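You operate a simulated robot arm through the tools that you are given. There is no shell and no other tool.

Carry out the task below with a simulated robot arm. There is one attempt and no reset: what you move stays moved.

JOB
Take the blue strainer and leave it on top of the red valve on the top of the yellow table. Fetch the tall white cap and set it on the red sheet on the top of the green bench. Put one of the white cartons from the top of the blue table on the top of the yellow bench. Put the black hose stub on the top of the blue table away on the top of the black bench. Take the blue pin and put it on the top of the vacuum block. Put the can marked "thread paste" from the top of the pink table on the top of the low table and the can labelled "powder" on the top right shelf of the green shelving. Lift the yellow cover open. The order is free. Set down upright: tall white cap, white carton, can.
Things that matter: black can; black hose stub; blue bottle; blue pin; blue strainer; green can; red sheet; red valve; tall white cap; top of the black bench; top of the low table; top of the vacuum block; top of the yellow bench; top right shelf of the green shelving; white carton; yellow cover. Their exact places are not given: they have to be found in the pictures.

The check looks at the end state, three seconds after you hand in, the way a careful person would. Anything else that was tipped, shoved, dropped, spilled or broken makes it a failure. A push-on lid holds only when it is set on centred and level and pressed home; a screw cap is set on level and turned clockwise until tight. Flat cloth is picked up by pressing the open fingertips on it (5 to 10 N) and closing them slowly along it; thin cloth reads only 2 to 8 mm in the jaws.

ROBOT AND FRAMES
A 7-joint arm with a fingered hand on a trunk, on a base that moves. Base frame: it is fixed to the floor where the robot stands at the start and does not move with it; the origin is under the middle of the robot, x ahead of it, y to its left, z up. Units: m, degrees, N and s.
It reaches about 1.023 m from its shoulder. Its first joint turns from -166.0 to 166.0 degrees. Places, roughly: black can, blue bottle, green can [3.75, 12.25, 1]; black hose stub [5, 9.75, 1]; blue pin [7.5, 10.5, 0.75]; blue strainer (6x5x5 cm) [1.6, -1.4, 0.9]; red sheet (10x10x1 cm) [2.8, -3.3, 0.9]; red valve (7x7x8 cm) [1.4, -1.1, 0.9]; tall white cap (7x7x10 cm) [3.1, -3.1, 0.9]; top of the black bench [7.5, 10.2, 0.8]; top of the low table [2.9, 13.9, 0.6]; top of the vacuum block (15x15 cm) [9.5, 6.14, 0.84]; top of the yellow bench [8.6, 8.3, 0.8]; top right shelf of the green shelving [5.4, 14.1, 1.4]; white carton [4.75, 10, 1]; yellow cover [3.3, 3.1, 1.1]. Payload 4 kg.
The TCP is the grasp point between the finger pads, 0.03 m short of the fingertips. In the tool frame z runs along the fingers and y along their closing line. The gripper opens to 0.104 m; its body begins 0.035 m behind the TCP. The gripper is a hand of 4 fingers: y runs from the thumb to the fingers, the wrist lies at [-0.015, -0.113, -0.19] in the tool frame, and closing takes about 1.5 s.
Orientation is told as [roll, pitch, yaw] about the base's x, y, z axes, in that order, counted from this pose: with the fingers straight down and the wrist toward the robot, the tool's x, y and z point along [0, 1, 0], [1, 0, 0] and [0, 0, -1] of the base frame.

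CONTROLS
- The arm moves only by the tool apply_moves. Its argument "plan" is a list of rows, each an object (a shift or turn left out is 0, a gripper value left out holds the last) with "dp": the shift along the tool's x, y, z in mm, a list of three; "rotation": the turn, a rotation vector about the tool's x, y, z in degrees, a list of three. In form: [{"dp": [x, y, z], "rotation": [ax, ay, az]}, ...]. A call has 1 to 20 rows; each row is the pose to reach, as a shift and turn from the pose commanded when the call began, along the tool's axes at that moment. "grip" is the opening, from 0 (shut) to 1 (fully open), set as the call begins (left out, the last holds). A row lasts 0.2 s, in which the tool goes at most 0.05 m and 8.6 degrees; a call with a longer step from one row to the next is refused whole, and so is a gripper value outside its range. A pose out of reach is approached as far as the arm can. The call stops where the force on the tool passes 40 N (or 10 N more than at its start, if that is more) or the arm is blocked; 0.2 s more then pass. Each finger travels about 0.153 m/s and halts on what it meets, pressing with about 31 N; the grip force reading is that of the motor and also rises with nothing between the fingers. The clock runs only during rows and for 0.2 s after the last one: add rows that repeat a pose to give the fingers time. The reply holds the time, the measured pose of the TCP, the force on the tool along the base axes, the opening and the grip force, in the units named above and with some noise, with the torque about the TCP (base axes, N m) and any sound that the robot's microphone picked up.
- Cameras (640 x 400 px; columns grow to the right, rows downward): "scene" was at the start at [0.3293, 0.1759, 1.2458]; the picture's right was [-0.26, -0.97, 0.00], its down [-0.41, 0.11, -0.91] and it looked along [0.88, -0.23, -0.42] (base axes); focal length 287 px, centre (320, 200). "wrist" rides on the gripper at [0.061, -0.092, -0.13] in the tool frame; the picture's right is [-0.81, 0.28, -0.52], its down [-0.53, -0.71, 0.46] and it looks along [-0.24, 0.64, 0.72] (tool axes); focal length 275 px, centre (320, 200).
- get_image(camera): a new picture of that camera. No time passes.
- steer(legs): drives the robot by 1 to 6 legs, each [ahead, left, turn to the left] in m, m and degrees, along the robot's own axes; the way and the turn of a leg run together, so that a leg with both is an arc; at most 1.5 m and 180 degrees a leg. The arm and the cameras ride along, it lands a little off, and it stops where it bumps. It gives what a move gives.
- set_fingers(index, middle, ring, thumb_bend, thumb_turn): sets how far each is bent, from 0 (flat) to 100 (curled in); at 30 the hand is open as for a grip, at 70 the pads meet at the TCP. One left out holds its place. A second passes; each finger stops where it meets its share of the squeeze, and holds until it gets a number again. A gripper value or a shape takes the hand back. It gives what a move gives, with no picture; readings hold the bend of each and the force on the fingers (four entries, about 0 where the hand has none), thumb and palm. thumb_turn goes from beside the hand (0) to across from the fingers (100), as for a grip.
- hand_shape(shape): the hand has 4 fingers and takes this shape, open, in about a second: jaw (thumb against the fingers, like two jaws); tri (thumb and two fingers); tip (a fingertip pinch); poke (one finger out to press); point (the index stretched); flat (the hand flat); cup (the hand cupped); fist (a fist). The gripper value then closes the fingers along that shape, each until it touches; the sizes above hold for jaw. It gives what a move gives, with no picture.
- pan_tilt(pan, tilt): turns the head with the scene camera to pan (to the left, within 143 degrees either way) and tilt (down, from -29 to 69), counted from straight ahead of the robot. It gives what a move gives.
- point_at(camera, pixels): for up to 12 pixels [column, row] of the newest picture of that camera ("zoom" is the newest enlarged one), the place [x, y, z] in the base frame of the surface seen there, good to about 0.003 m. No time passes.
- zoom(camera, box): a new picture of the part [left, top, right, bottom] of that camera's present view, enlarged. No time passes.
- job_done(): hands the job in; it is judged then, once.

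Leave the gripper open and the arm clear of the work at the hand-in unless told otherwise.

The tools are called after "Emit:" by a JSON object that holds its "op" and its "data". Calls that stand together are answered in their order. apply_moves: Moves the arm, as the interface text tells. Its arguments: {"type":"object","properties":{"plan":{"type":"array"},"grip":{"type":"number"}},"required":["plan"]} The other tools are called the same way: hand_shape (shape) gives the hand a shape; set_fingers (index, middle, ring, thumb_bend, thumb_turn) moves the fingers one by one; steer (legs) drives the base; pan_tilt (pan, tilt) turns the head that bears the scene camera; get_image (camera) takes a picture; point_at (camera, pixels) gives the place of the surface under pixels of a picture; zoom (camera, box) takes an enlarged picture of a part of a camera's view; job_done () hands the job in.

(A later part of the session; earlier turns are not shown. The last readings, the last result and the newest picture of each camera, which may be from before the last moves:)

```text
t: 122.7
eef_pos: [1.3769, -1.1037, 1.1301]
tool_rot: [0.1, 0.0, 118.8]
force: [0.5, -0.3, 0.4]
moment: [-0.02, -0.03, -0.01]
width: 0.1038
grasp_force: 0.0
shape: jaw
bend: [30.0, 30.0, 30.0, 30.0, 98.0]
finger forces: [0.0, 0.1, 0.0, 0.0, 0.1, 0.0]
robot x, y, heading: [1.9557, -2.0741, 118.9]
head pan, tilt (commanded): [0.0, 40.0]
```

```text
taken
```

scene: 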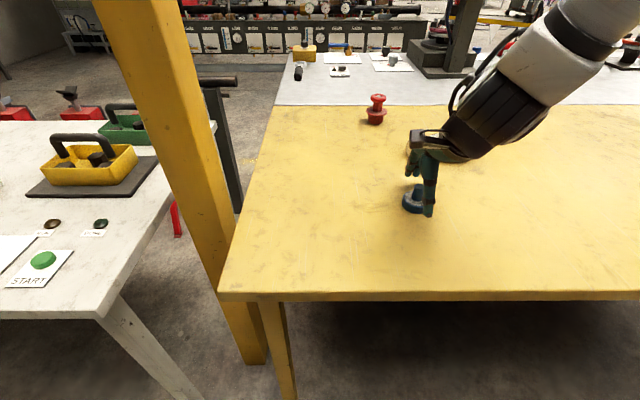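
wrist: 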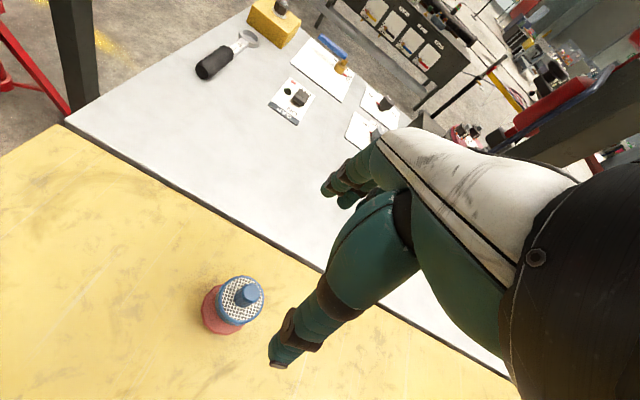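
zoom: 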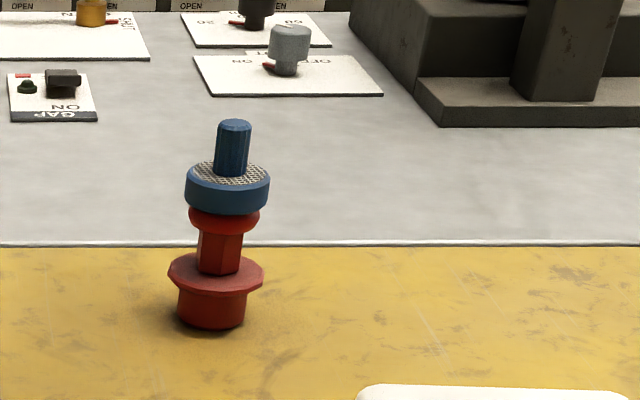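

The strainer sits level on the valve. I retract the hand toward the robot, then drive out the same way (strafe right along the aisle, then ahead through the gap).

Emit:
{"op": "apply_moves", "data": {"plan": [{"dp": [0, -40, 0]}, {"dp": [0, -85, 0]}, {"dp": [10, -130, 0]}, {"dp": [25, -175, 0]}, {"dp": [40, -220, 0]}, {"dp": [55, -265, 0]}, {"dp": [70, -310, 0]}, {"dp": [80, -355, 0]}, {"dp": [80, -380, 0]}, {"dp": [80, -380, 0]}]}}

Emit:
{"op": "steer", "data": {"legs": [[-0.13, 0, 0], [0, -1.13, 0], [0, -1.13, 0]]}}

Emit:
{"op": "pan_tilt", "data": {"pan": 0, "tilt": 20}}

Emit:
{"op": "get_image", "data": {"camera": "scene"}}

```text
t: 124.9
eef_pos: [1.2739, -1.3226, 1.2752]
tool_rot: [0.0, 0.0, 118.9]
force: [-0.2, -0.3, -0.7]
moment: [-0.01, 0.02, 0.04]
width: 0.104
grasp_force: 0.1
shape: jaw
bend: [30.0, 30.0, 30.0, 30.0, 97.0]
finger forces: [0.1, 0.0, 0.1, 0.0, 0.0, 0.0]
out of reach, approached as far as the arm can: row 1, 2, 3, 4, 5, 6, 7, 8, 9, 10
robot x, y, heading: [1.952, -2.0724, 118.8]
head pan, tilt (commanded): [0.0, 40.0]
```

```text
t: 136.9
eef_pos: [3.3153, -0.3502, 1.2752]
tool_rot: [0.0, 0.1, 118.8]
force: [0.1, -0.4, 0.5]
moment: [0.01, 0.0, -0.01]
width: 0.1039
grasp_force: 0.0
shape: jaw
bend: [30.0, 30.0, 30.0, 30.0, 97.0]
finger forces: [0.0, 0.0, 0.1, 0.0, 0.1, 0.0]
robot x, y, heading: [3.9913, -1.102, 118.7]
head pan, tilt (commanded): [0.0, 40.0]
```

```text
t: 137.7
eef_pos: [3.3149, -0.3503, 1.2754]
tool_rot: [0.0, 0.1, 118.7]
force: [-0.3, 0.0, -0.3]
moment: [0.02, 0.0, -0.01]
width: 0.104
grasp_force: 0.0
shape: jaw
bend: [30.0, 30.0, 30.0, 30.0, 97.0]
finger forces: [0.1, 0.0, 0.1, 0.0, 0.0, 0.0]
robot x, y, heading: [3.9915, -1.1018, 118.9]
head pan, tilt (commanded): [0.0, 20.0]
```

```text
taken
```

scene: 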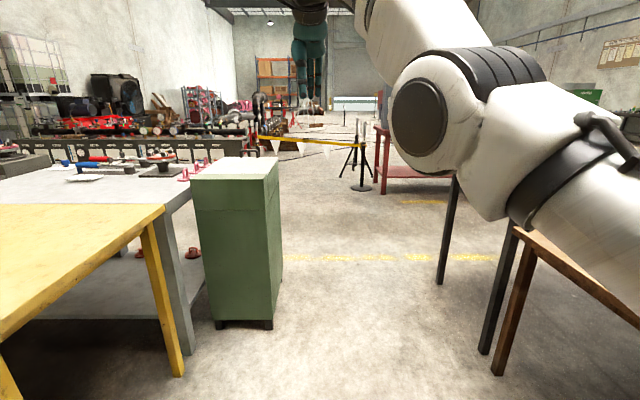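

The retract left the arm in an odd, high pose (hand 0.98 m ahead, z 1.28). I bring it to a compact pose first.

Emit:
{"op": "apply_moves", "data": {"plan": [{"dp": [-15, -30, 0]}, {"dp": [-30, -60, 0]}, {"dp": [-45, -90, 0]}, {"dp": [-60, -120, 10]}, {"dp": [-75, -150, 30]}, {"dp": [-90, -180, 60]}, {"dp": [-105, -210, 90]}, {"dp": [-120, -240, 120]}, {"dp": [-130, -255, 140]}, {"dp": [-130, -255, 140]}]}}

Emit:
{"op": "get_image", "data": {"camera": "scene"}}

```text
t: 139.9
eef_pos: [3.3452, -0.3759, 1.3313]
tool_rot: [-0.1, 0.2, 118.8]
force: [-0.4, -0.7, -0.2]
moment: [-0.02, -0.02, 0.0]
width: 0.1042
grasp_force: 0.0
shape: jaw
bend: [30.0, 30.0, 30.0, 30.0, 97.0]
finger forces: [0.0, 0.0, 0.0, 0.0, 0.1, 0.0]
out of reach, approached as far as the arm can: row 1, 2, 3, 4, 5, 6, 7, 8, 9, 10
robot x, y, heading: [3.9899, -1.1008, 118.8]
head pan, tilt (commanded): [0.0, 20.0]
```

```text
taken
```

scene: 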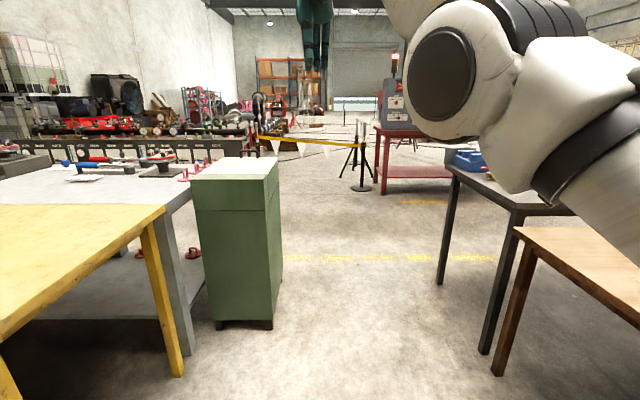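

I look at the arm's configuration to understand the limit.

Emit:
{"op": "pan_tilt", "data": {"pan": -25, "tilt": -10}}

Emit:
{"op": "get_image", "data": {"camera": "scene"}}

Emit:
{"op": "point_at", "data": {"camera": "scene", "pixels": [[320, 200], [400, 200], [250, 100], [200, 200], [450, 250], [500, 300], [150, 150], [300, 120], [350, 280]]}}

```text
t: 140.9
eef_pos: [3.345, -0.3752, 1.3314]
tool_rot: [-0.1, 0.1, 118.7]
force: [-0.3, -0.2, -0.1]
moment: [-0.01, -0.01, 0.0]
width: 0.1044
grasp_force: 0.1
shape: jaw
bend: [30.0, 30.0, 30.0, 30.0, 97.0]
finger forces: [0.0, 0.0, 0.0, 0.0, 0.1, 0.0]
robot x, y, heading: [3.9897, -1.0997, 119.0]
head pan, tilt (commanded): [-25.0, -10.0]
```

```text
taken
```

scene: 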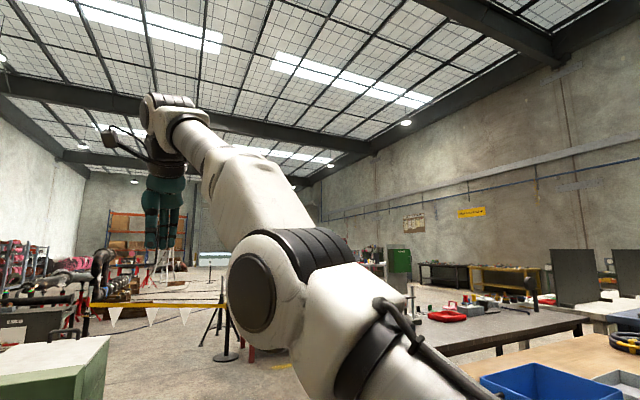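

```text
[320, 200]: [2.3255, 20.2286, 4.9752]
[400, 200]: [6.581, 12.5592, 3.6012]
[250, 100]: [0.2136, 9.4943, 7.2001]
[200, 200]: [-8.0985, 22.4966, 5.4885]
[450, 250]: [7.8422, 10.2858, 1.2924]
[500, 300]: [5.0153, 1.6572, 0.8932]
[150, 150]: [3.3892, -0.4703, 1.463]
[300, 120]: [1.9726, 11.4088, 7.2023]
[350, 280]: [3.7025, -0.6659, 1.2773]
```

The elbow has flipped below the arm, so the hand can't come close with fingers down. There is free space ahead, so I try going back out and low to let the elbow straighten, then retract low.

Emit:
{"op": "apply_moves", "data": {"plan": [{"dp": [-20, 18, 33]}, {"dp": [-40, 37, 66]}, {"dp": [-60, 55, 99]}, {"dp": [-80, 74, 132]}, {"dp": [-100, 92, 165]}, {"dp": [-120, 110, 199]}, {"dp": [-140, 129, 232]}, {"dp": [-160, 147, 265]}, {"dp": [-180, 166, 298]}, {"dp": [-195, 184, 331]}, {"dp": [-195, 184, 331]}]}}

Emit:
{"op": "get_image", "data": {"camera": "scene"}}

```text
t: 143.3
eef_pos: [3.4055, -0.0991, 1.0096]
tool_rot: [0.0, 0.2, 118.7]
force: [-0.7, -0.6, 0.0]
moment: [0.0, 0.03, 0.02]
width: 0.104
grasp_force: 0.1
shape: jaw
bend: [30.0, 30.0, 30.0, 30.0, 97.0]
finger forces: [0.0, 0.0, 0.0, 0.0, 0.0, 0.0]
out of reach, approached as far as the arm can: row 1, 2, 3, 4, 5, 6, 7, 8, 9, 10, 11
robot x, y, heading: [3.9929, -1.1004, 118.6]
head pan, tilt (commanded): [-25.0, -10.0]
```

```text
taken
```

scene: 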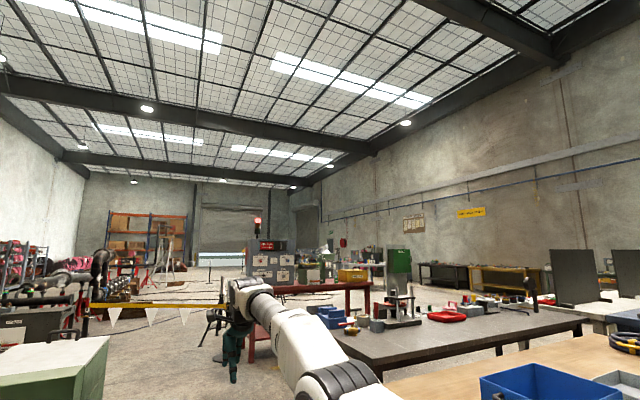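

Now the arm is nearly straight. I push it further out and lower, to pass the straight position, then retract low.

Emit:
{"op": "apply_moves", "data": {"plan": [{"dp": [0, 20, 30]}, {"dp": [0, 40, 60]}, {"dp": [0, 50, 90]}, {"dp": [0, 50, 120]}, {"dp": [0, 40, 150]}, {"dp": [0, 20, 180]}, {"dp": [0, 0, 200]}, {"dp": [0, -30, 220]}, {"dp": [0, -60, 230]}, {"dp": [0, -90, 240]}, {"dp": [0, -120, 250]}, {"dp": [0, -120, 250]}]}}

Emit:
{"op": "pan_tilt", "data": {"pan": -15, "tilt": 25}}

Emit:
{"op": "get_image", "data": {"camera": "scene"}}

```text
t: 145.9
eef_pos: [3.465, -0.2057, 0.7587]
tool_rot: [0.0, 0.1, 118.8]
force: [0.4, -0.1, 0.2]
moment: [-0.03, -0.01, 0.02]
width: 0.1035
grasp_force: 0.0
shape: jaw
bend: [30.0, 30.0, 30.0, 30.0, 97.0]
finger forces: [0.0, 0.0, 0.1, 0.1, 0.0, 0.0]
out of reach, approached as far as the arm can: row 1, 2, 3, 4, 5
robot x, y, heading: [3.9904, -1.099, 118.9]
head pan, tilt (commanded): [-25.0, -10.0]
```

```text
t: 146.9
eef_pos: [3.4645, -0.2049, 0.758]
tool_rot: [0.0, 0.1, 118.8]
force: [0.4, -0.1, 0.4]
moment: [0.01, 0.0, 0.02]
width: 0.1041
grasp_force: 0.1
shape: jaw
bend: [30.0, 30.0, 30.0, 30.0, 97.0]
finger forces: [0.0, 0.0, 0.1, 0.0, 0.1, 0.0]
robot x, y, heading: [3.9925, -1.0989, 118.7]
head pan, tilt (commanded): [-15.0, 25.0]
```

```text
taken
```

scene: 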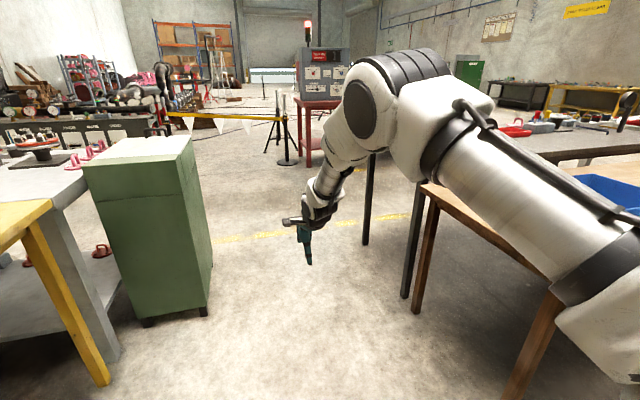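

The elbow is up again. I bring the hand back to the compact carry pose (0.73 m ahead, z≈1.12).

Emit:
{"op": "apply_moves", "data": {"plan": [{"dp": [8, -40, -20]}, {"dp": [16, -80, -40]}, {"dp": [24, -120, -60]}, {"dp": [32, -160, -80]}, {"dp": [40, -200, -100]}, {"dp": [48, -240, -120]}, {"dp": [56, -280, -140]}, {"dp": [64, -308, -170]}, {"dp": [70, -308, -215]}, {"dp": [70, -308, -260]}, {"dp": [70, -308, -305]}, {"dp": [70, -308, -350]}, {"dp": [70, -308, -362]}, {"dp": [70, -308, -362]}]}}

Emit:
{"op": "get_image", "data": {"camera": "scene"}}

```text
t: 149.9
eef_pos: [3.5514, -0.5083, 1.1224]
tool_rot: [0.0, 0.2, 118.8]
force: [-0.1, -0.1, 0.3]
moment: [0.01, 0.03, 0.04]
width: 0.1039
grasp_force: 0.0
shape: jaw
bend: [30.0, 30.0, 30.0, 30.0, 97.0]
finger forces: [0.0, 0.0, 0.0, 0.1, 0.0, 0.0]
robot x, y, heading: [3.9929, -1.0992, 118.6]
head pan, tilt (commanded): [-15.0, 25.0]
```

```text
taken
```

scene: 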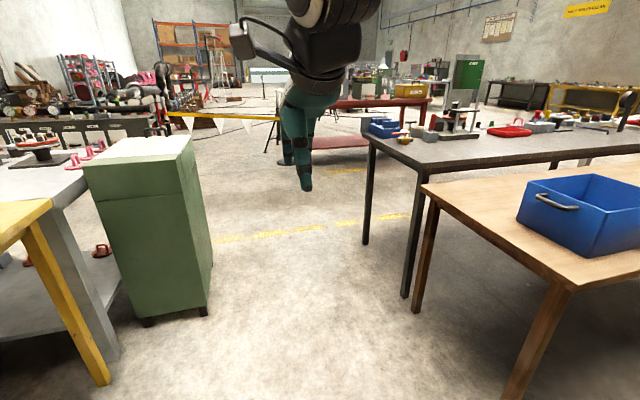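

Back to normal. I check quickly that the strainer still sits on the valve (bearing about +61°).

Emit:
{"op": "pan_tilt", "data": {"pan": 61, "tilt": 10}}

Emit:
{"op": "zoom", "data": {"camera": "scene", "box": [260, 170, 380, 250]}}

```text
t: 151.4
eef_pos: [3.55, -0.5081, 1.1216]
tool_rot: [0.0, 0.1, 118.9]
force: [0.0, 0.3, -1.0]
moment: [-0.01, -0.01, 0.0]
width: 0.104
grasp_force: 0.0
shape: jaw
bend: [30.0, 30.0, 30.0, 30.0, 97.0]
finger forces: [0.0, 0.1, 0.1, 0.1, 0.1, 0.0]
robot x, y, heading: [3.9901, -1.1, 118.9]
head pan, tilt (commanded): [61.0, 10.0]
```

```text
5.00 times, centred on (320, 210) of scene
```

zoom: 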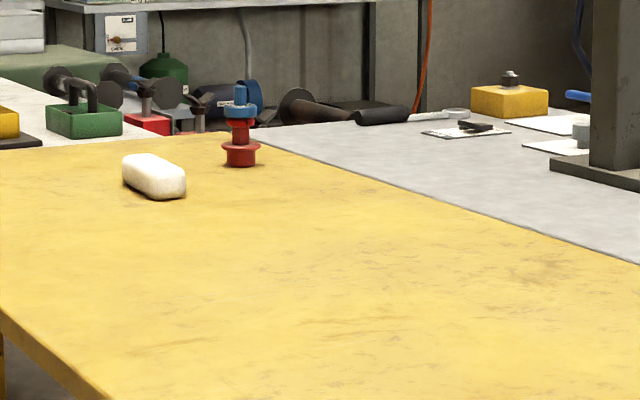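

Everything stands as placed. I drive ahead 3 m through the gap back into the corridor.

Emit:
{"op": "steer", "data": {"legs": [[1.5, 0, 0], [1.4, 0, 0]]}}

Emit:
{"op": "pan_tilt", "data": {"pan": -45, "tilt": 10}}

Emit:
{"op": "get_image", "data": {"camera": "scene"}}

```text
t: 165.3
eef_pos: [2.1557, 2.0143, 1.1219]
tool_rot: [0.1, 0.1, 118.8]
force: [0.8, 0.3, 0.7]
moment: [-0.01, 0.01, 0.03]
width: 0.1041
grasp_force: 0.0
shape: jaw
bend: [30.0, 30.0, 30.0, 30.0, 97.0]
finger forces: [0.1, 0.1, 0.1, 0.0, 0.0, 0.0]
robot x, y, heading: [2.598, 1.4256, 119.1]
head pan, tilt (commanded): [61.0, 10.0]
```

```text
t: 167.1
eef_pos: [2.1553, 2.0151, 1.1225]
tool_rot: [0.0, 0.2, 118.9]
force: [-0.4, -0.3, 0.1]
moment: [0.01, 0.0, -0.01]
width: 0.1039
grasp_force: 0.0
shape: jaw
bend: [30.0, 30.0, 30.0, 30.0, 97.0]
finger forces: [0.0, 0.1, 0.0, 0.0, 0.0, 0.0]
robot x, y, heading: [2.5971, 1.4247, 118.7]
head pan, tilt (commanded): [-45.0, 10.0]
```

```text
taken
```

scene: 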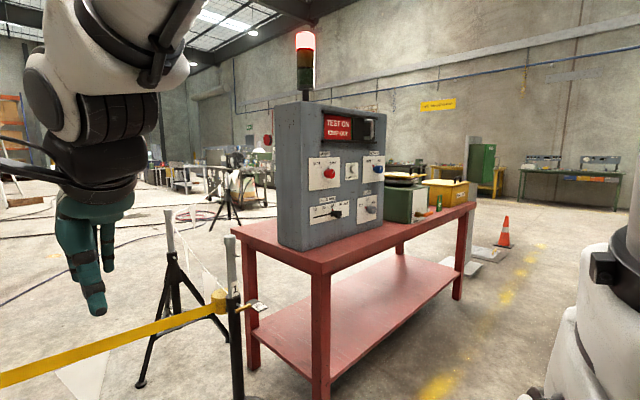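

I see the red table with console, a green box and a yellow-topped box. I zoom in.

Emit:
{"op": "zoom", "data": {"camera": "scene", "box": [370, 150, 490, 230]}}

Emit:
{"op": "point_at", "data": {"camera": "zoom", "pixels": [[400, 160], [440, 160], [340, 155], [480, 160], [200, 200], [240, 240], [350, 270], [430, 230], [480, 220], [345, 140], [420, 280], [200, 130]]}}

```text
5.00 times, centred on (430, 190) of scene
```

zoom: 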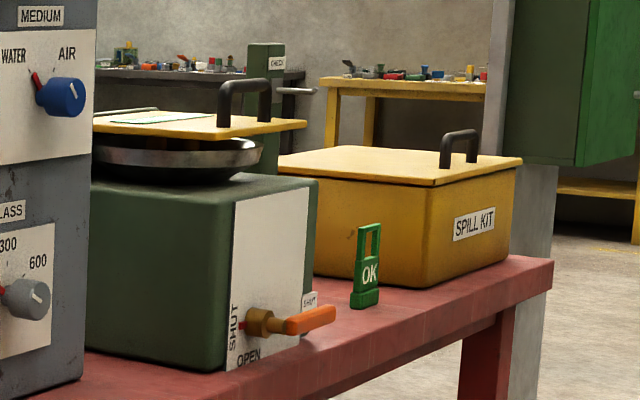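

```text
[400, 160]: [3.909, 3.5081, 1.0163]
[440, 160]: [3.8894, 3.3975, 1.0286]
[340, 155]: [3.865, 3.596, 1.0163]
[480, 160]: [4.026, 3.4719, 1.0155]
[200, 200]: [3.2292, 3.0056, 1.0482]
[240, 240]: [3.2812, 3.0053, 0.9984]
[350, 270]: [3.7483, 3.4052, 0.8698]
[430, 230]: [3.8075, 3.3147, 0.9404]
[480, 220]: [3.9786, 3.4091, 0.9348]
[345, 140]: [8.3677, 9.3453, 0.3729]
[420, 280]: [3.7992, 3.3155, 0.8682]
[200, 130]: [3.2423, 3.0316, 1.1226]
```

The yellow cover is the hinged plate with black handle over the metal pan on the green box at (3.24,3.03,1.12). I read the red table's edges.

Emit:
{"op": "point_at", "data": {"camera": "scene", "pixels": [[322, 268], [400, 235], [470, 207], [236, 232], [320, 390], [458, 297], [240, 385], [150, 380], [250, 365], [415, 174], [440, 340], [403, 175]]}}

Emit:
{"op": "zoom", "data": {"camera": "scene", "box": [380, 150, 440, 200]}}

Emit:
{"op": "point_at", "data": {"camera": "zoom", "pixels": [[205, 150], [330, 175], [385, 145], [240, 75], [310, 65], [250, 155], [270, 130], [100, 120], [200, 180], [50, 150], [420, 300], [300, 240]]}}

```text
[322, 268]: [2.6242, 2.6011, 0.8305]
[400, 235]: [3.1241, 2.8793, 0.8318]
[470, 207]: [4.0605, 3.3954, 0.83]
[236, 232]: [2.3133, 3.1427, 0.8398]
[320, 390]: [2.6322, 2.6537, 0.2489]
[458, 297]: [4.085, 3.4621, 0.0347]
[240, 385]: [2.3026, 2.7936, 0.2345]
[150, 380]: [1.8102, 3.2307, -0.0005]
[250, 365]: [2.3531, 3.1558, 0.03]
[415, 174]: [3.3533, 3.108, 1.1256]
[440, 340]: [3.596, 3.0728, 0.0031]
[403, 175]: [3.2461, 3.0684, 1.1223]
```

```text
8.00 times, centred on (410, 175) of scene
```

zoom: 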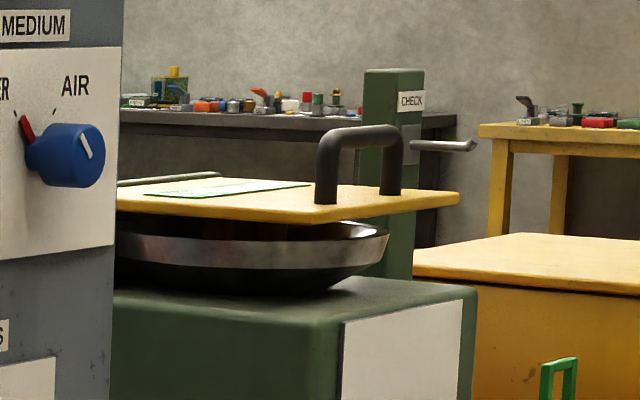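

```text
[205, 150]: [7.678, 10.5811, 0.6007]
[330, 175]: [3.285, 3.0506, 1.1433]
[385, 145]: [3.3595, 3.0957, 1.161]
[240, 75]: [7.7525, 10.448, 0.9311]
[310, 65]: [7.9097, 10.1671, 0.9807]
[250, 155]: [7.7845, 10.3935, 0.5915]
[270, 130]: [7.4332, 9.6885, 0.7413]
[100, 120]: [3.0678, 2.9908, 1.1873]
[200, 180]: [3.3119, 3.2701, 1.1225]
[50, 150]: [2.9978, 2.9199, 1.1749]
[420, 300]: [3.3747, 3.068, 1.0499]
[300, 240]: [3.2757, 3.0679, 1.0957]
```

I'll strafe right along the corridor to stand in front of the green box, keeping the hand clear of the console.

Emit:
{"op": "steer", "data": {"legs": [[0.04, 0, 0], [0, -1.4, 0]]}}

Emit:
{"op": "pan_tilt", "data": {"pan": -5, "tilt": 15}}

Emit:
{"op": "get_image", "data": {"camera": "scene"}}

```text
t: 174.7
eef_pos: [3.3691, 2.7381, 1.1216]
tool_rot: [0.0, 0.1, 119.6]
force: [-1.1, -0.3, -0.4]
moment: [0.01, 0.0, 0.0]
width: 0.1037
grasp_force: 0.0
shape: jaw
bend: [30.0, 30.0, 30.0, 30.0, 97.0]
finger forces: [0.1, 0.1, 0.1, 0.0, 0.0, 0.0]
robot x, y, heading: [3.8166, 2.1533, 119.2]
head pan, tilt (commanded): [-45.0, 10.0]
```

```text
t: 175.8
eef_pos: [3.3694, 2.7376, 1.1217]
tool_rot: [0.0, 0.1, 119.6]
force: [0.2, -0.6, -0.5]
moment: [0.01, 0.02, -0.01]
width: 0.104
grasp_force: 0.1
shape: jaw
bend: [30.0, 30.0, 30.0, 30.0, 97.0]
finger forces: [0.0, 0.0, 0.1, 0.0, 0.0, 0.1]
robot x, y, heading: [3.8174, 2.1489, 119.7]
head pan, tilt (commanded): [-5.0, 15.0]
```

```text
taken
```

scene: 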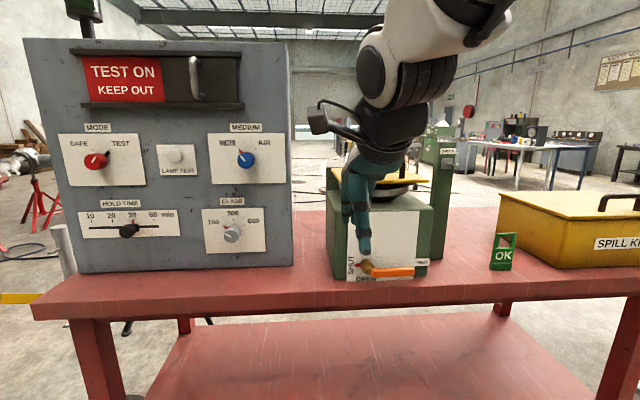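

The hand hides the cover; I use the wrist camera and also look from here.

Emit:
{"op": "get_image", "data": {"camera": "wrist"}}

Emit:
{"op": "zoom", "data": {"camera": "scene", "box": [310, 130, 480, 300]}}

```text
taken
```

wrist: 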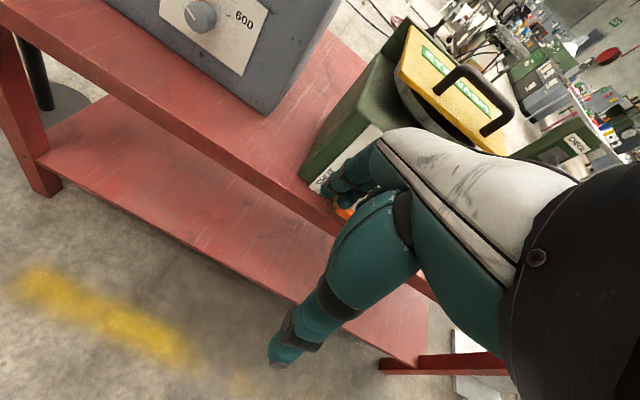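

```text
2.35 times, centred on (395, 215) of scene
```

zoom: 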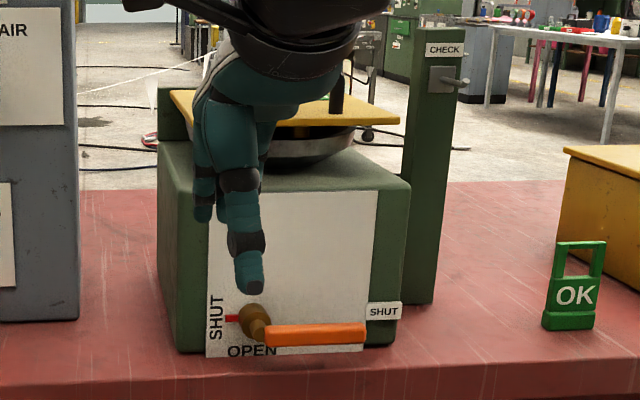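

I raise the hand 200 mm for an unobstructed look.

Emit:
{"op": "apply_moves", "data": {"plan": [{"dp": [0, 0, -45]}, {"dp": [0, 0, -90]}, {"dp": [0, 0, -135]}, {"dp": [0, 0, -180]}, {"dp": [0, 0, -200]}, {"dp": [0, 0, -200]}]}}

Emit:
{"op": "get_image", "data": {"camera": "scene"}}

Emit:
{"op": "get_image", "data": {"camera": "wrist"}}

```text
t: 177.2
eef_pos: [3.3699, 2.7384, 1.3226]
tool_rot: [0.1, 0.1, 119.6]
force: [0.1, -0.8, 0.3]
moment: [0.0, 0.02, -0.01]
width: 0.1042
grasp_force: 0.0
shape: jaw
bend: [30.0, 30.0, 30.0, 30.0, 97.0]
finger forces: [0.1, 0.0, 0.1, 0.1, 0.0, 0.0]
robot x, y, heading: [3.8202, 2.1534, 119.3]
head pan, tilt (commanded): [-5.0, 15.0]
```

```text
taken
```

scene: 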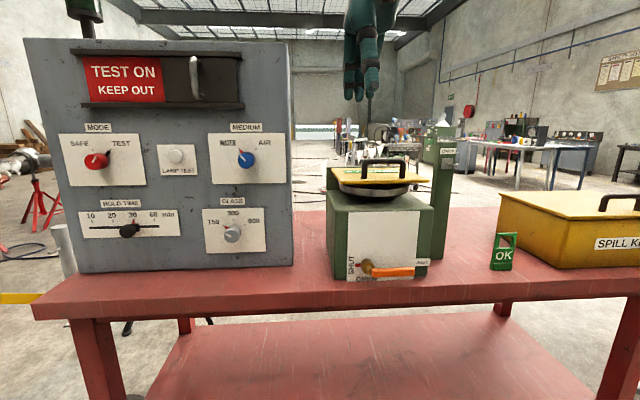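

```text
taken
```

wrist: 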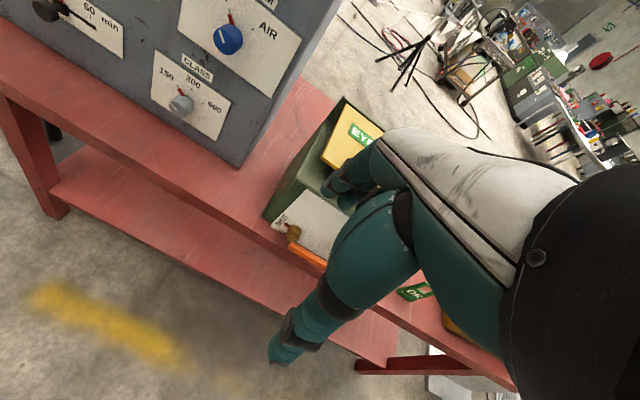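

Emit:
{"op": "zoom", "data": {"camera": "scene", "box": [310, 140, 470, 240]}}

Emit:
{"op": "point_at", "data": {"camera": "zoom", "pixels": [[205, 120], [225, 90], [285, 80], [360, 80], [380, 110], [110, 195], [440, 195], [70, 120], [440, 120], [250, 165], [110, 225], [380, 225]]}}

```text
4.00 times, centred on (390, 190) of scene
```

zoom: 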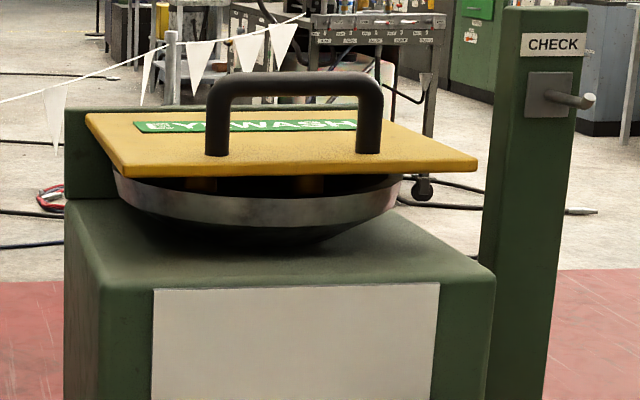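

```text
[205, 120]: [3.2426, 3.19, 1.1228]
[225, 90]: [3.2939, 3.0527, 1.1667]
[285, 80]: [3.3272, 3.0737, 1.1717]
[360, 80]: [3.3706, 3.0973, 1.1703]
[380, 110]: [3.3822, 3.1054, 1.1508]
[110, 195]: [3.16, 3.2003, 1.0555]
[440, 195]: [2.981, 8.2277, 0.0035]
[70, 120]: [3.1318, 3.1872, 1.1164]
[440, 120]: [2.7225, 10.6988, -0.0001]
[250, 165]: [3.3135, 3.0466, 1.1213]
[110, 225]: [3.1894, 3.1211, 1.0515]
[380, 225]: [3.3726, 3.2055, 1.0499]
```

This is an eyewash box: yellow cover plate with a handle bar near its front edge, hinged at the back. I look at the hand to judge how its fingers fit through the handle.

Emit:
{"op": "zoom", "data": {"camera": "scene", "box": [320, 0, 440, 110]}}

Emit:
{"op": "hand_shape", "data": {"shape": "tri"}}

Emit:
{"op": "zoom", "data": {"camera": "scene", "box": [320, 0, 440, 110]}}

Emit:
{"op": "get_image", "data": {"camera": "wrist"}}

```text
3.64 times, centred on (380, 55) of scene
```

zoom: 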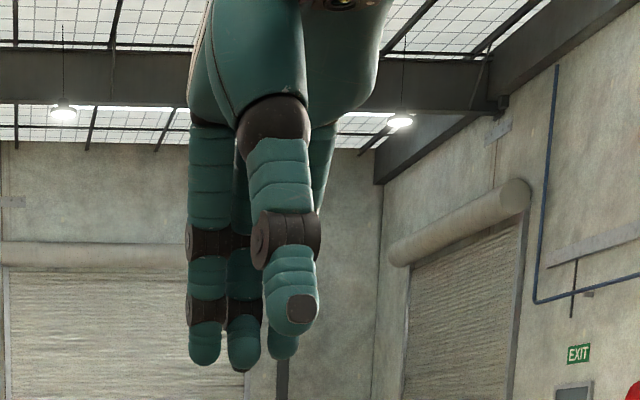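

```text
t: 178.1
eef_pos: [3.369, 2.7382, 1.3225]
tool_rot: [0.0, 0.1, 119.5]
force: [0.1, 0.4, -1.0]
moment: [-0.01, 0.0, 0.03]
width: 0.1041
grasp_force: 0.1
shape: tri
bend: [30.0, 30.0, 99.0, 30.0, 97.0]
finger forces: [0.1, 0.0, 0.0, 0.0, 0.1, 0.1]
robot x, y, heading: [3.8217, 2.1551, 119.3]
head pan, tilt (commanded): [-5.0, 15.0]
```

```text
3.64 times, centred on (380, 55) of scene
```

zoom: 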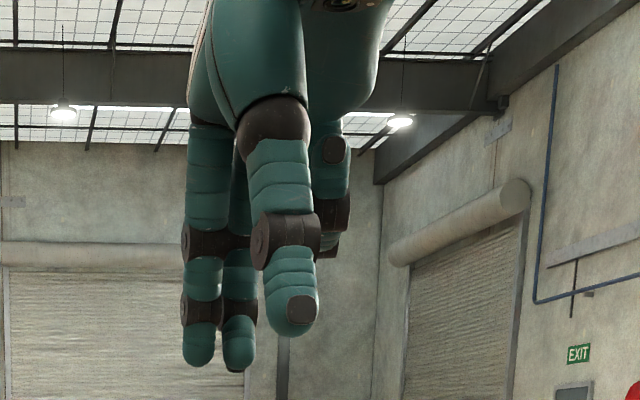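

```text
taken
```

wrist: 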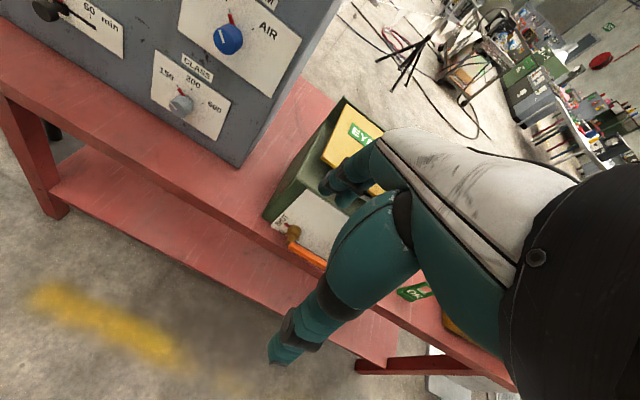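

The 'tri' shape (thumb + index + middle, ring curled) will fit inside the handle. I read the plate corners to locate the hinge line.

Emit:
{"op": "zoom", "data": {"camera": "scene", "box": [310, 140, 470, 240]}}

Emit:
{"op": "point_at", "data": {"camera": "zoom", "pixels": [[92, 118], [105, 140], [128, 168], [470, 162], [385, 124], [420, 140], [400, 130], [100, 108], [200, 106], [300, 172], [90, 150], [395, 122]]}}

```text
4.00 times, centred on (390, 190) of scene
```

zoom: 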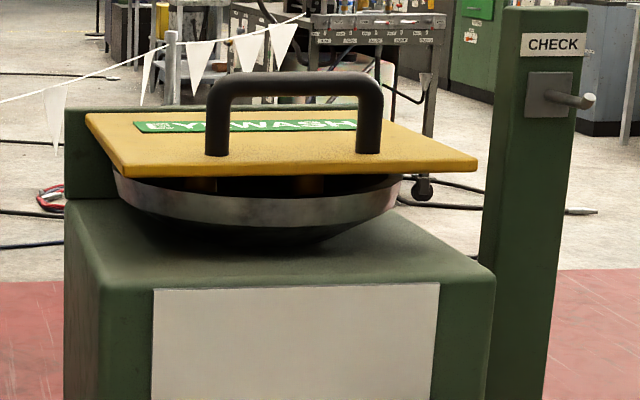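

```text
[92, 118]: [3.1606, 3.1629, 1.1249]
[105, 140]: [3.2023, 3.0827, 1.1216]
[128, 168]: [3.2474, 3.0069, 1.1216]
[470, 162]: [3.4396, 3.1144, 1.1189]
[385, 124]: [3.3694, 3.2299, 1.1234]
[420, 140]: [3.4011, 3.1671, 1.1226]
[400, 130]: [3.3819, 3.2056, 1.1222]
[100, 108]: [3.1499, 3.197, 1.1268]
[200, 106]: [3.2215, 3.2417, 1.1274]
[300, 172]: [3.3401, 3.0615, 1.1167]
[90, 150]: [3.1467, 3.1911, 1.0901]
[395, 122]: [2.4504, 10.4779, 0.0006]
```

Hinge line lies about 0.17 m behind the handle bar. I drive forward 0.27 m so the opening arc stays well within reach.

Emit:
{"op": "steer", "data": {"legs": [[0.27, 0, 0]]}}

Emit:
{"op": "get_image", "data": {"camera": "scene"}}

Emit:
{"op": "get_image", "data": {"camera": "wrist"}}

```text
t: 180.0
eef_pos: [3.2365, 2.9733, 1.322]
tool_rot: [0.0, 0.1, 119.6]
force: [-0.1, -0.1, -0.1]
moment: [-0.03, -0.03, 0.04]
width: 0.1039
grasp_force: 0.1
shape: tri
bend: [30.0, 30.0, 99.0, 30.0, 97.0]
finger forces: [0.0, 0.0, 0.0, 0.1, 0.0, 0.0]
robot x, y, heading: [3.6834, 2.3861, 119.6]
head pan, tilt (commanded): [-5.0, 15.0]
```

```text
taken
```

scene: 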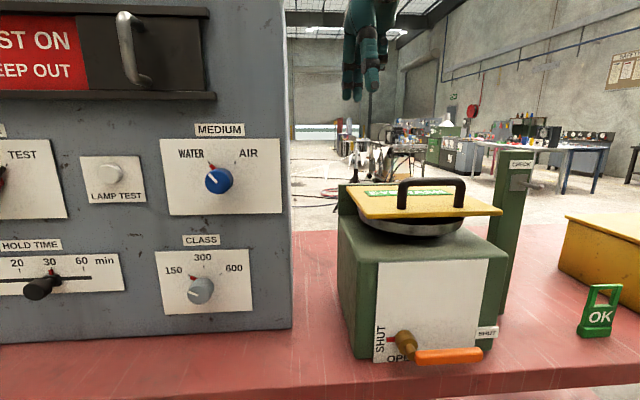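

```text
taken
```

wrist: 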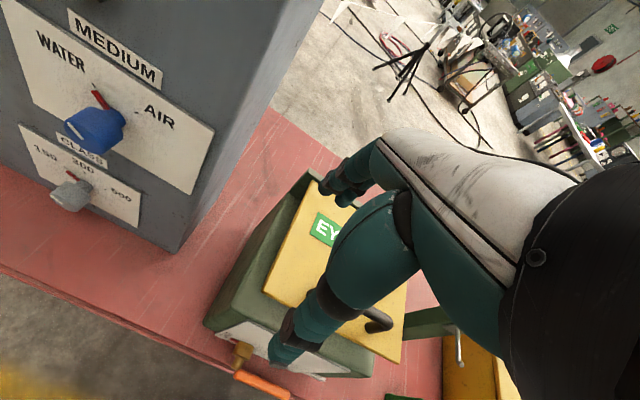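

I measure the handle again from closer.

Emit:
{"op": "zoom", "data": {"camera": "scene", "box": [340, 165, 510, 245]}}

Emit:
{"op": "point_at", "data": {"camera": "zoom", "pixels": [[235, 70], [300, 60], [345, 57], [400, 57], [445, 60], [235, 150], [465, 140], [235, 100], [460, 100], [345, 65], [600, 175], [100, 200]]}}

```text
3.76 times, centred on (425, 205) of scene
```

zoom: 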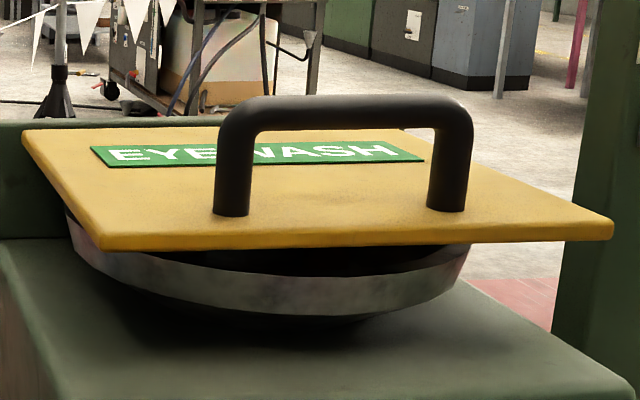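

```text
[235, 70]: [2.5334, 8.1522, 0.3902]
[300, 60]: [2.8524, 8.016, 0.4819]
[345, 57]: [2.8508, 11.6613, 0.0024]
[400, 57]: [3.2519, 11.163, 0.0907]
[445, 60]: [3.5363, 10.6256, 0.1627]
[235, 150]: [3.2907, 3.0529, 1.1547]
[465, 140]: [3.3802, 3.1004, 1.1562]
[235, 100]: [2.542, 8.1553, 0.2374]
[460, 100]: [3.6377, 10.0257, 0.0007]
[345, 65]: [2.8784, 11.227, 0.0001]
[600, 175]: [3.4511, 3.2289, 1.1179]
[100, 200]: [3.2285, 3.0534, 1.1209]
```

Emit:
{"op": "point_at", "data": {"camera": "zoom", "pixels": [[260, 112], [300, 110], [345, 108], [400, 108], [440, 108], [345, 118], [345, 101], [230, 190], [448, 185], [120, 228], [590, 222], [30, 138]]}}

```text
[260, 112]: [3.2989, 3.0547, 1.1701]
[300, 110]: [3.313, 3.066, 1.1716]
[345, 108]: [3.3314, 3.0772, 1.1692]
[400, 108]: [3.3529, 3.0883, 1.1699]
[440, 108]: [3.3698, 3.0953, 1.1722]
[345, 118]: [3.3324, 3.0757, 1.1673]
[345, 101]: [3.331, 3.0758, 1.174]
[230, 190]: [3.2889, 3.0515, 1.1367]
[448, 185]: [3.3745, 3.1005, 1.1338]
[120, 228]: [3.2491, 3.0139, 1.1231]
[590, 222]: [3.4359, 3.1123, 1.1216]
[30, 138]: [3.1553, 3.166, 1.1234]
```

Handle bar centre ≈ (3.328,3.0835,1.1675). I move above it and descend to straddle it.

Emit:
{"op": "apply_moves", "data": {"plan": [{"dp": [-45, 17, 0]}, {"dp": [-90, 34, 0]}, {"dp": [-134, 51, 0]}, {"dp": [-134, 51, 40]}, {"dp": [-134, 51, 80]}, {"dp": [-134, 51, 110]}, {"dp": [-134, 51, 110]}], "grip": 1}}

Emit:
{"op": "zoom", "data": {"camera": "scene", "box": [340, 100, 540, 260]}}

Emit:
{"op": "get_image", "data": {"camera": "wrist"}}

```text
t: 181.6
eef_pos: [3.3274, 3.0825, 1.2114]
tool_rot: [0.0, 0.1, 119.6]
force: [-0.2, 0.1, -0.2]
moment: [0.01, -0.01, 0.0]
width: 0.1038
grasp_force: 0.2
shape: tri
bend: [30.0, 30.0, 99.0, 30.0, 97.0]
finger forces: [0.0, 0.0, 0.1, 0.0, 0.0, 0.0]
robot x, y, heading: [3.6852, 2.3863, 119.8]
head pan, tilt (commanded): [-5.0, 15.0]
```

```text
2.50 times, centred on (440, 180) of scene
```

zoom: 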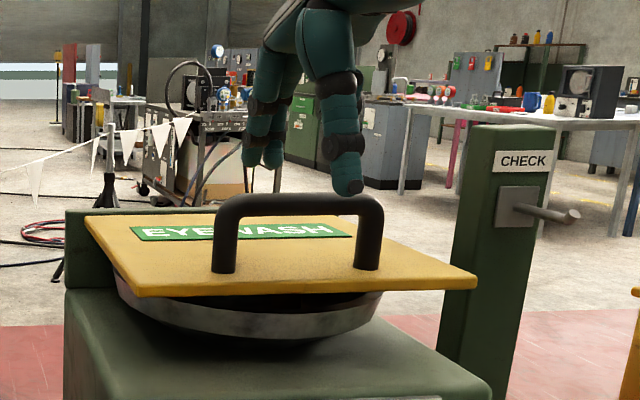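

```text
taken
```

wrist: 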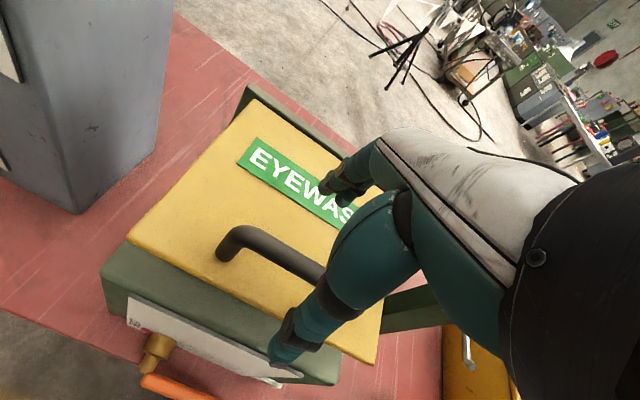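

The thumb is in front of and the fingers behind the bar, centred. I descend to z≈1.172.

Emit:
{"op": "apply_moves", "data": {"plan": [{"dp": [0, 0, 15]}, {"dp": [0, 0, 30]}, {"dp": [0, 0, 39]}, {"dp": [0, 0, 39]}]}}

Emit:
{"op": "zoom", "data": {"camera": "scene", "box": [340, 100, 540, 260]}}

Emit:
{"op": "get_image", "data": {"camera": "wrist"}}

```text
t: 182.6
eef_pos: [3.329, 3.0818, 1.1731]
tool_rot: [0.0, 0.2, 119.7]
force: [-0.2, -0.2, 0.9]
moment: [0.01, -0.01, -0.01]
width: 0.104
grasp_force: 0.0
shape: tri
bend: [30.0, 30.0, 99.0, 30.0, 97.0]
finger forces: [0.0, 0.0, 0.0, 0.0, 0.0, 0.1]
robot x, y, heading: [3.6894, 2.3827, 119.7]
head pan, tilt (commanded): [-5.0, 15.0]
```

```text
2.50 times, centred on (440, 180) of scene
```

zoom: 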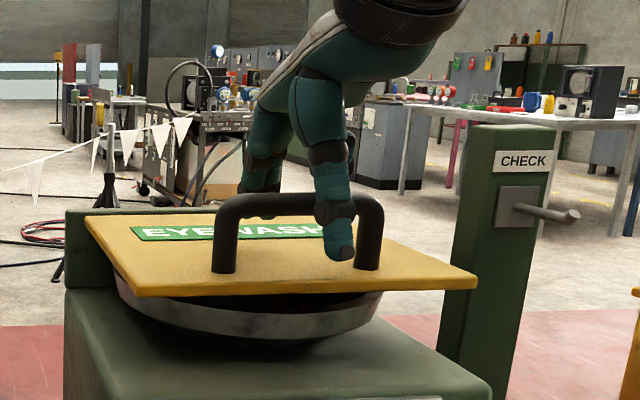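

```text
taken
```

wrist: 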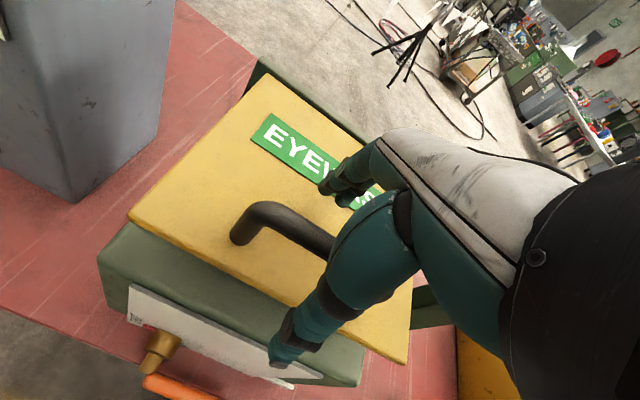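

Thumb in front, fingers behind the bar, nothing touching. I close the three digits on the bar.

Emit:
{"op": "apply_moves", "data": {"plan": [{"dp": [0, 0, 0]}, {"dp": [0, 0, 0]}, {"dp": [0, 0, 0]}, {"dp": [0, 0, 0]}, {"dp": [0, 0, 0]}, {"dp": [0, 0, 0]}, {"dp": [0, 0, 0]}, {"dp": [0, 0, 0]}, {"dp": [0, 0, 0]}], "grip": 0}}

Emit:
{"op": "zoom", "data": {"camera": "scene", "box": [340, 100, 540, 260]}}

```text
t: 184.6
eef_pos: [3.328, 3.0831, 1.1741]
tool_rot: [0.0, 0.1, 119.6]
force: [3.2, -4.4, 0.8]
moment: [-0.06, 0.0, -0.02]
width: 0.0019
grasp_force: 31.2
shape: tri
bend: [71.0, 70.0, 100.0, 75.0, 100.0]
finger forces: [7.0, 0.8, 0.0, 0.0, 27.4, 0.0]
robot x, y, heading: [3.6846, 2.3854, 119.6]
head pan, tilt (commanded): [-5.0, 15.0]
```

```text
2.50 times, centred on (440, 180) of scene
```

zoom: 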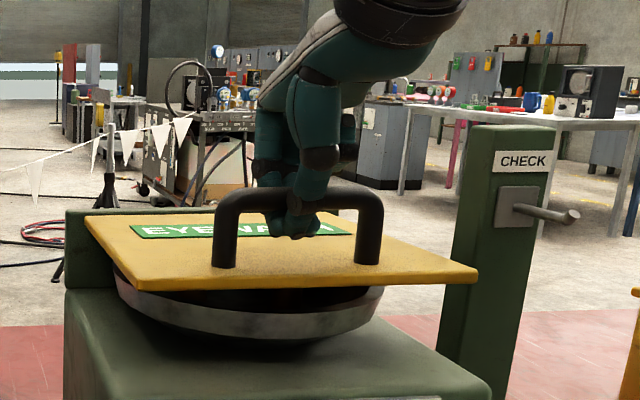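

The digits close around and under the bar. I begin the opening arc: first 20° about the hinge, rotating the hand along.

Emit:
{"op": "apply_moves", "data": {"plan": [{"dp": [0, 2, -7], "rotation": [-2.5, 0, 0]}, {"dp": [0, 4.8, -14.2], "rotation": [-5, 0, 0]}, {"dp": [0, 7.5, -21], "rotation": [-7.5, 0, 0]}, {"dp": [0, 10.7, -28], "rotation": [-10, 0, 0]}, {"dp": [0, 17.9, -41.2], "rotation": [-15, 0, 0]}, {"dp": [0, 26.2, -53.7], "rotation": [-20, 0, 0]}, {"dp": [0, 26.2, -53.7], "rotation": [-20, 0, 0]}]}}

Emit:
{"op": "zoom", "data": {"camera": "scene", "box": [340, 60, 540, 260]}}

```text
t: 186.2
eef_pos: [3.315, 3.1069, 1.2278]
tool_rot: [0.0, -20.0, 119.6]
force: [-0.6, -1.8, -1.3]
moment: [-0.06, -0.07, 0.0]
width: 0.0022
grasp_force: 30.7
shape: tri
bend: [71.0, 70.0, 100.0, 77.0, 100.0]
finger forces: [2.4, 0.6, 0.0, 0.1, 0.9, 0.0]
robot x, y, heading: [3.6856, 2.3865, 119.8]
head pan, tilt (commanded): [-5.0, 15.0]
```

```text
2.00 times, centred on (440, 160) of scene
```

zoom: 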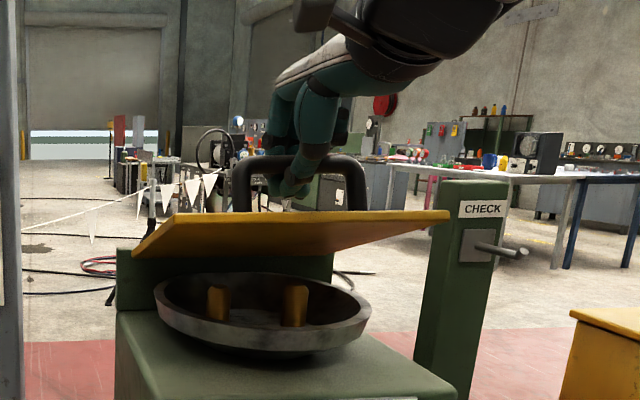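

The cover opens nicely (about 20°). I continue with 40° more along the same arc.

Emit:
{"op": "apply_moves", "data": {"plan": [{"dp": [0, 4.8, -14.2], "rotation": [-5, 0, 0]}, {"dp": [0, 10.7, -28], "rotation": [-10, 0, 0]}, {"dp": [0, 17.9, -41.2], "rotation": [-15, 0, 0]}, {"dp": [0, 26.2, -53.7], "rotation": [-20, 0, 0]}, {"dp": [0, 35.5, -65.4], "rotation": [-25, 0, 0]}, {"dp": [0, 45.9, -76.3], "rotation": [-30, 0, 0]}, {"dp": [0, 57.1, -86.3], "rotation": [-35, 0, 0]}, {"dp": [0, 69.2, -95.2], "rotation": [-40, 0, 0]}, {"dp": [0, 69.2, -95.2], "rotation": [-40, 0, 0]}]}}

Emit:
{"op": "zoom", "data": {"camera": "scene", "box": [340, 40, 540, 260]}}

```text
t: 186.6
eef_pos: [3.3159, 3.108, 1.2375]
tool_rot: [0.1, -24.1, 119.6]
force: [-14.5, 25.2, -24.7]
moment: [-0.22, -0.16, -0.05]
width: 0.0012
grasp_force: 30.8
shape: tri
bend: [71.0, 70.0, 100.0, 76.0, 100.0]
finger forces: [16.5, 13.8, 0.1, 0.0, 21.4, 0.0]
robot x, y, heading: [3.6895, 2.386, 119.7]
head pan, tilt (commanded): [-5.0, 15.0]
stopped in row 2: the force on the tool passed its limit at 49 N (the readings are from after the stop); the commanded pose is now the measured one
```

```text
1.82 times, centred on (440, 150) of scene
```

zoom: 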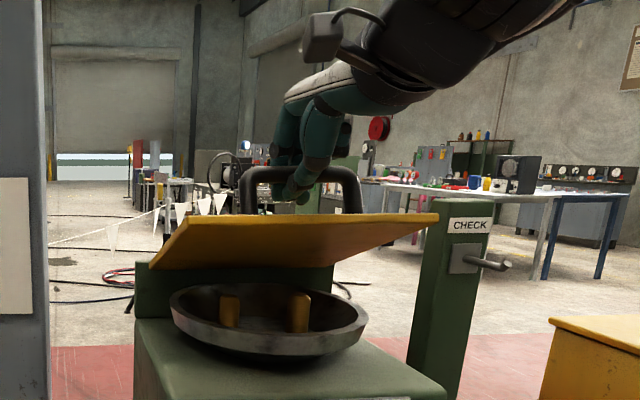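

The stop was a radial pull: my assumed radius is a bit too large. I measure the plate's present angle to find the true hinge.

Emit:
{"op": "get_image", "data": {"camera": "scene"}}

Emit:
{"op": "zoom", "data": {"camera": "scene", "box": [380, 110, 500, 210]}}

Emit:
{"op": "point_at", "data": {"camera": "zoom", "pixels": [[100, 180], [60, 215], [20, 245], [300, 190], [400, 165], [505, 135], [230, 80], [360, 80], [430, 80], [270, 140], [130, 235], [240, 250]]}}

```text
taken
```

scene: 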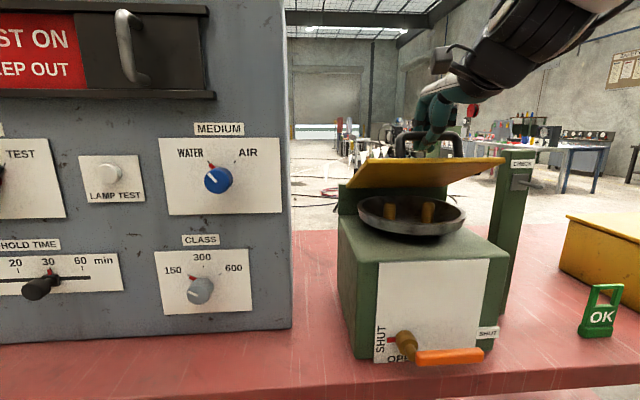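

```text
4.00 times, centred on (440, 160) of scene
```

zoom: 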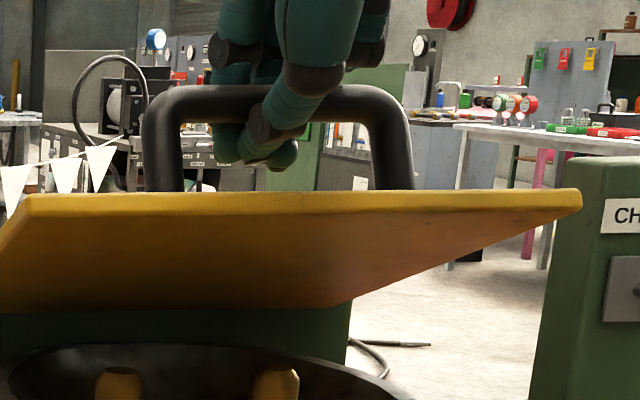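

```text
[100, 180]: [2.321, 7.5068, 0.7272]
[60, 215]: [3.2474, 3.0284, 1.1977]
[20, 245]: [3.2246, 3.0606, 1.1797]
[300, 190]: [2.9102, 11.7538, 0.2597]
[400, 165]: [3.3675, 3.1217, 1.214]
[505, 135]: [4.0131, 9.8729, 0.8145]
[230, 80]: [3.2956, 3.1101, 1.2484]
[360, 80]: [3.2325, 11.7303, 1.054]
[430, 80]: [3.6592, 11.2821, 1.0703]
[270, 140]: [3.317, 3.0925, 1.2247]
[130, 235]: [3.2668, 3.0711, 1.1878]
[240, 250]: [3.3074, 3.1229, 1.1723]
```

Emit:
{"op": "point_at", "data": {"camera": "zoom", "pixels": [[165, 180], [165, 150], [165, 120], [200, 97], [330, 97], [395, 150], [395, 175], [395, 115], [100, 205], [300, 200], [500, 198], [200, 88]]}}

```text
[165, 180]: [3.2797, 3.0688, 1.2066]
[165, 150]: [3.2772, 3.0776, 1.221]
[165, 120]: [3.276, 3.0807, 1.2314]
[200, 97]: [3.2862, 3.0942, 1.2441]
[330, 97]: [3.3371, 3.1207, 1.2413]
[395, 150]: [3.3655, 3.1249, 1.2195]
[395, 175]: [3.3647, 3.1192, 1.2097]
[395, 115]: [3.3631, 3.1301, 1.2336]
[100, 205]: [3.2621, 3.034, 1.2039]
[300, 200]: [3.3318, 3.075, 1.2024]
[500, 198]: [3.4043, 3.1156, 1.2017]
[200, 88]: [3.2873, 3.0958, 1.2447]
```

I read the force at rest without moving.

Emit:
{"op": "apply_moves", "data": {"plan": [{"dp": [0, 0, 0]}, {"dp": [0, 0, 0]}]}}

Emit:
{"op": "zoom", "data": {"camera": "wrist", "box": [100, 100, 460, 400]}}

```text
t: 187.2
eef_pos: [3.3146, 3.108, 1.2364]
tool_rot: [0.1, -24.4, 119.6]
force: [-16.4, 28.7, -28.8]
moment: [-0.27, -0.23, -0.07]
width: 0.0015
grasp_force: 31.0
shape: tri
bend: [71.0, 70.0, 100.0, 76.0, 100.0]
finger forces: [18.1, 15.6, 0.0, 0.0, 21.7, 0.1]
robot x, y, heading: [3.6879, 2.3819, 119.3]
head pan, tilt (commanded): [-5.0, 15.0]
```

```text
1.33 times, centred on (280, 250) of wrist
```

zoom: 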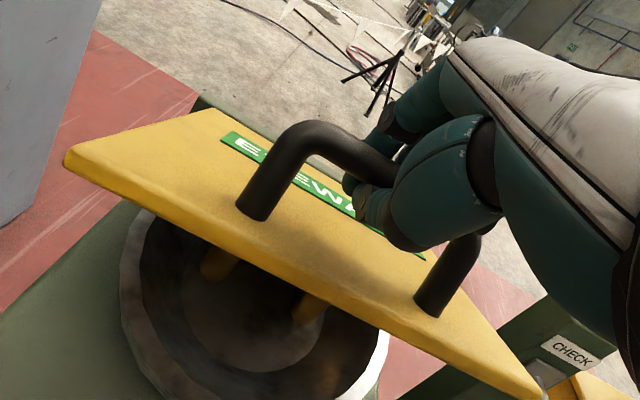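

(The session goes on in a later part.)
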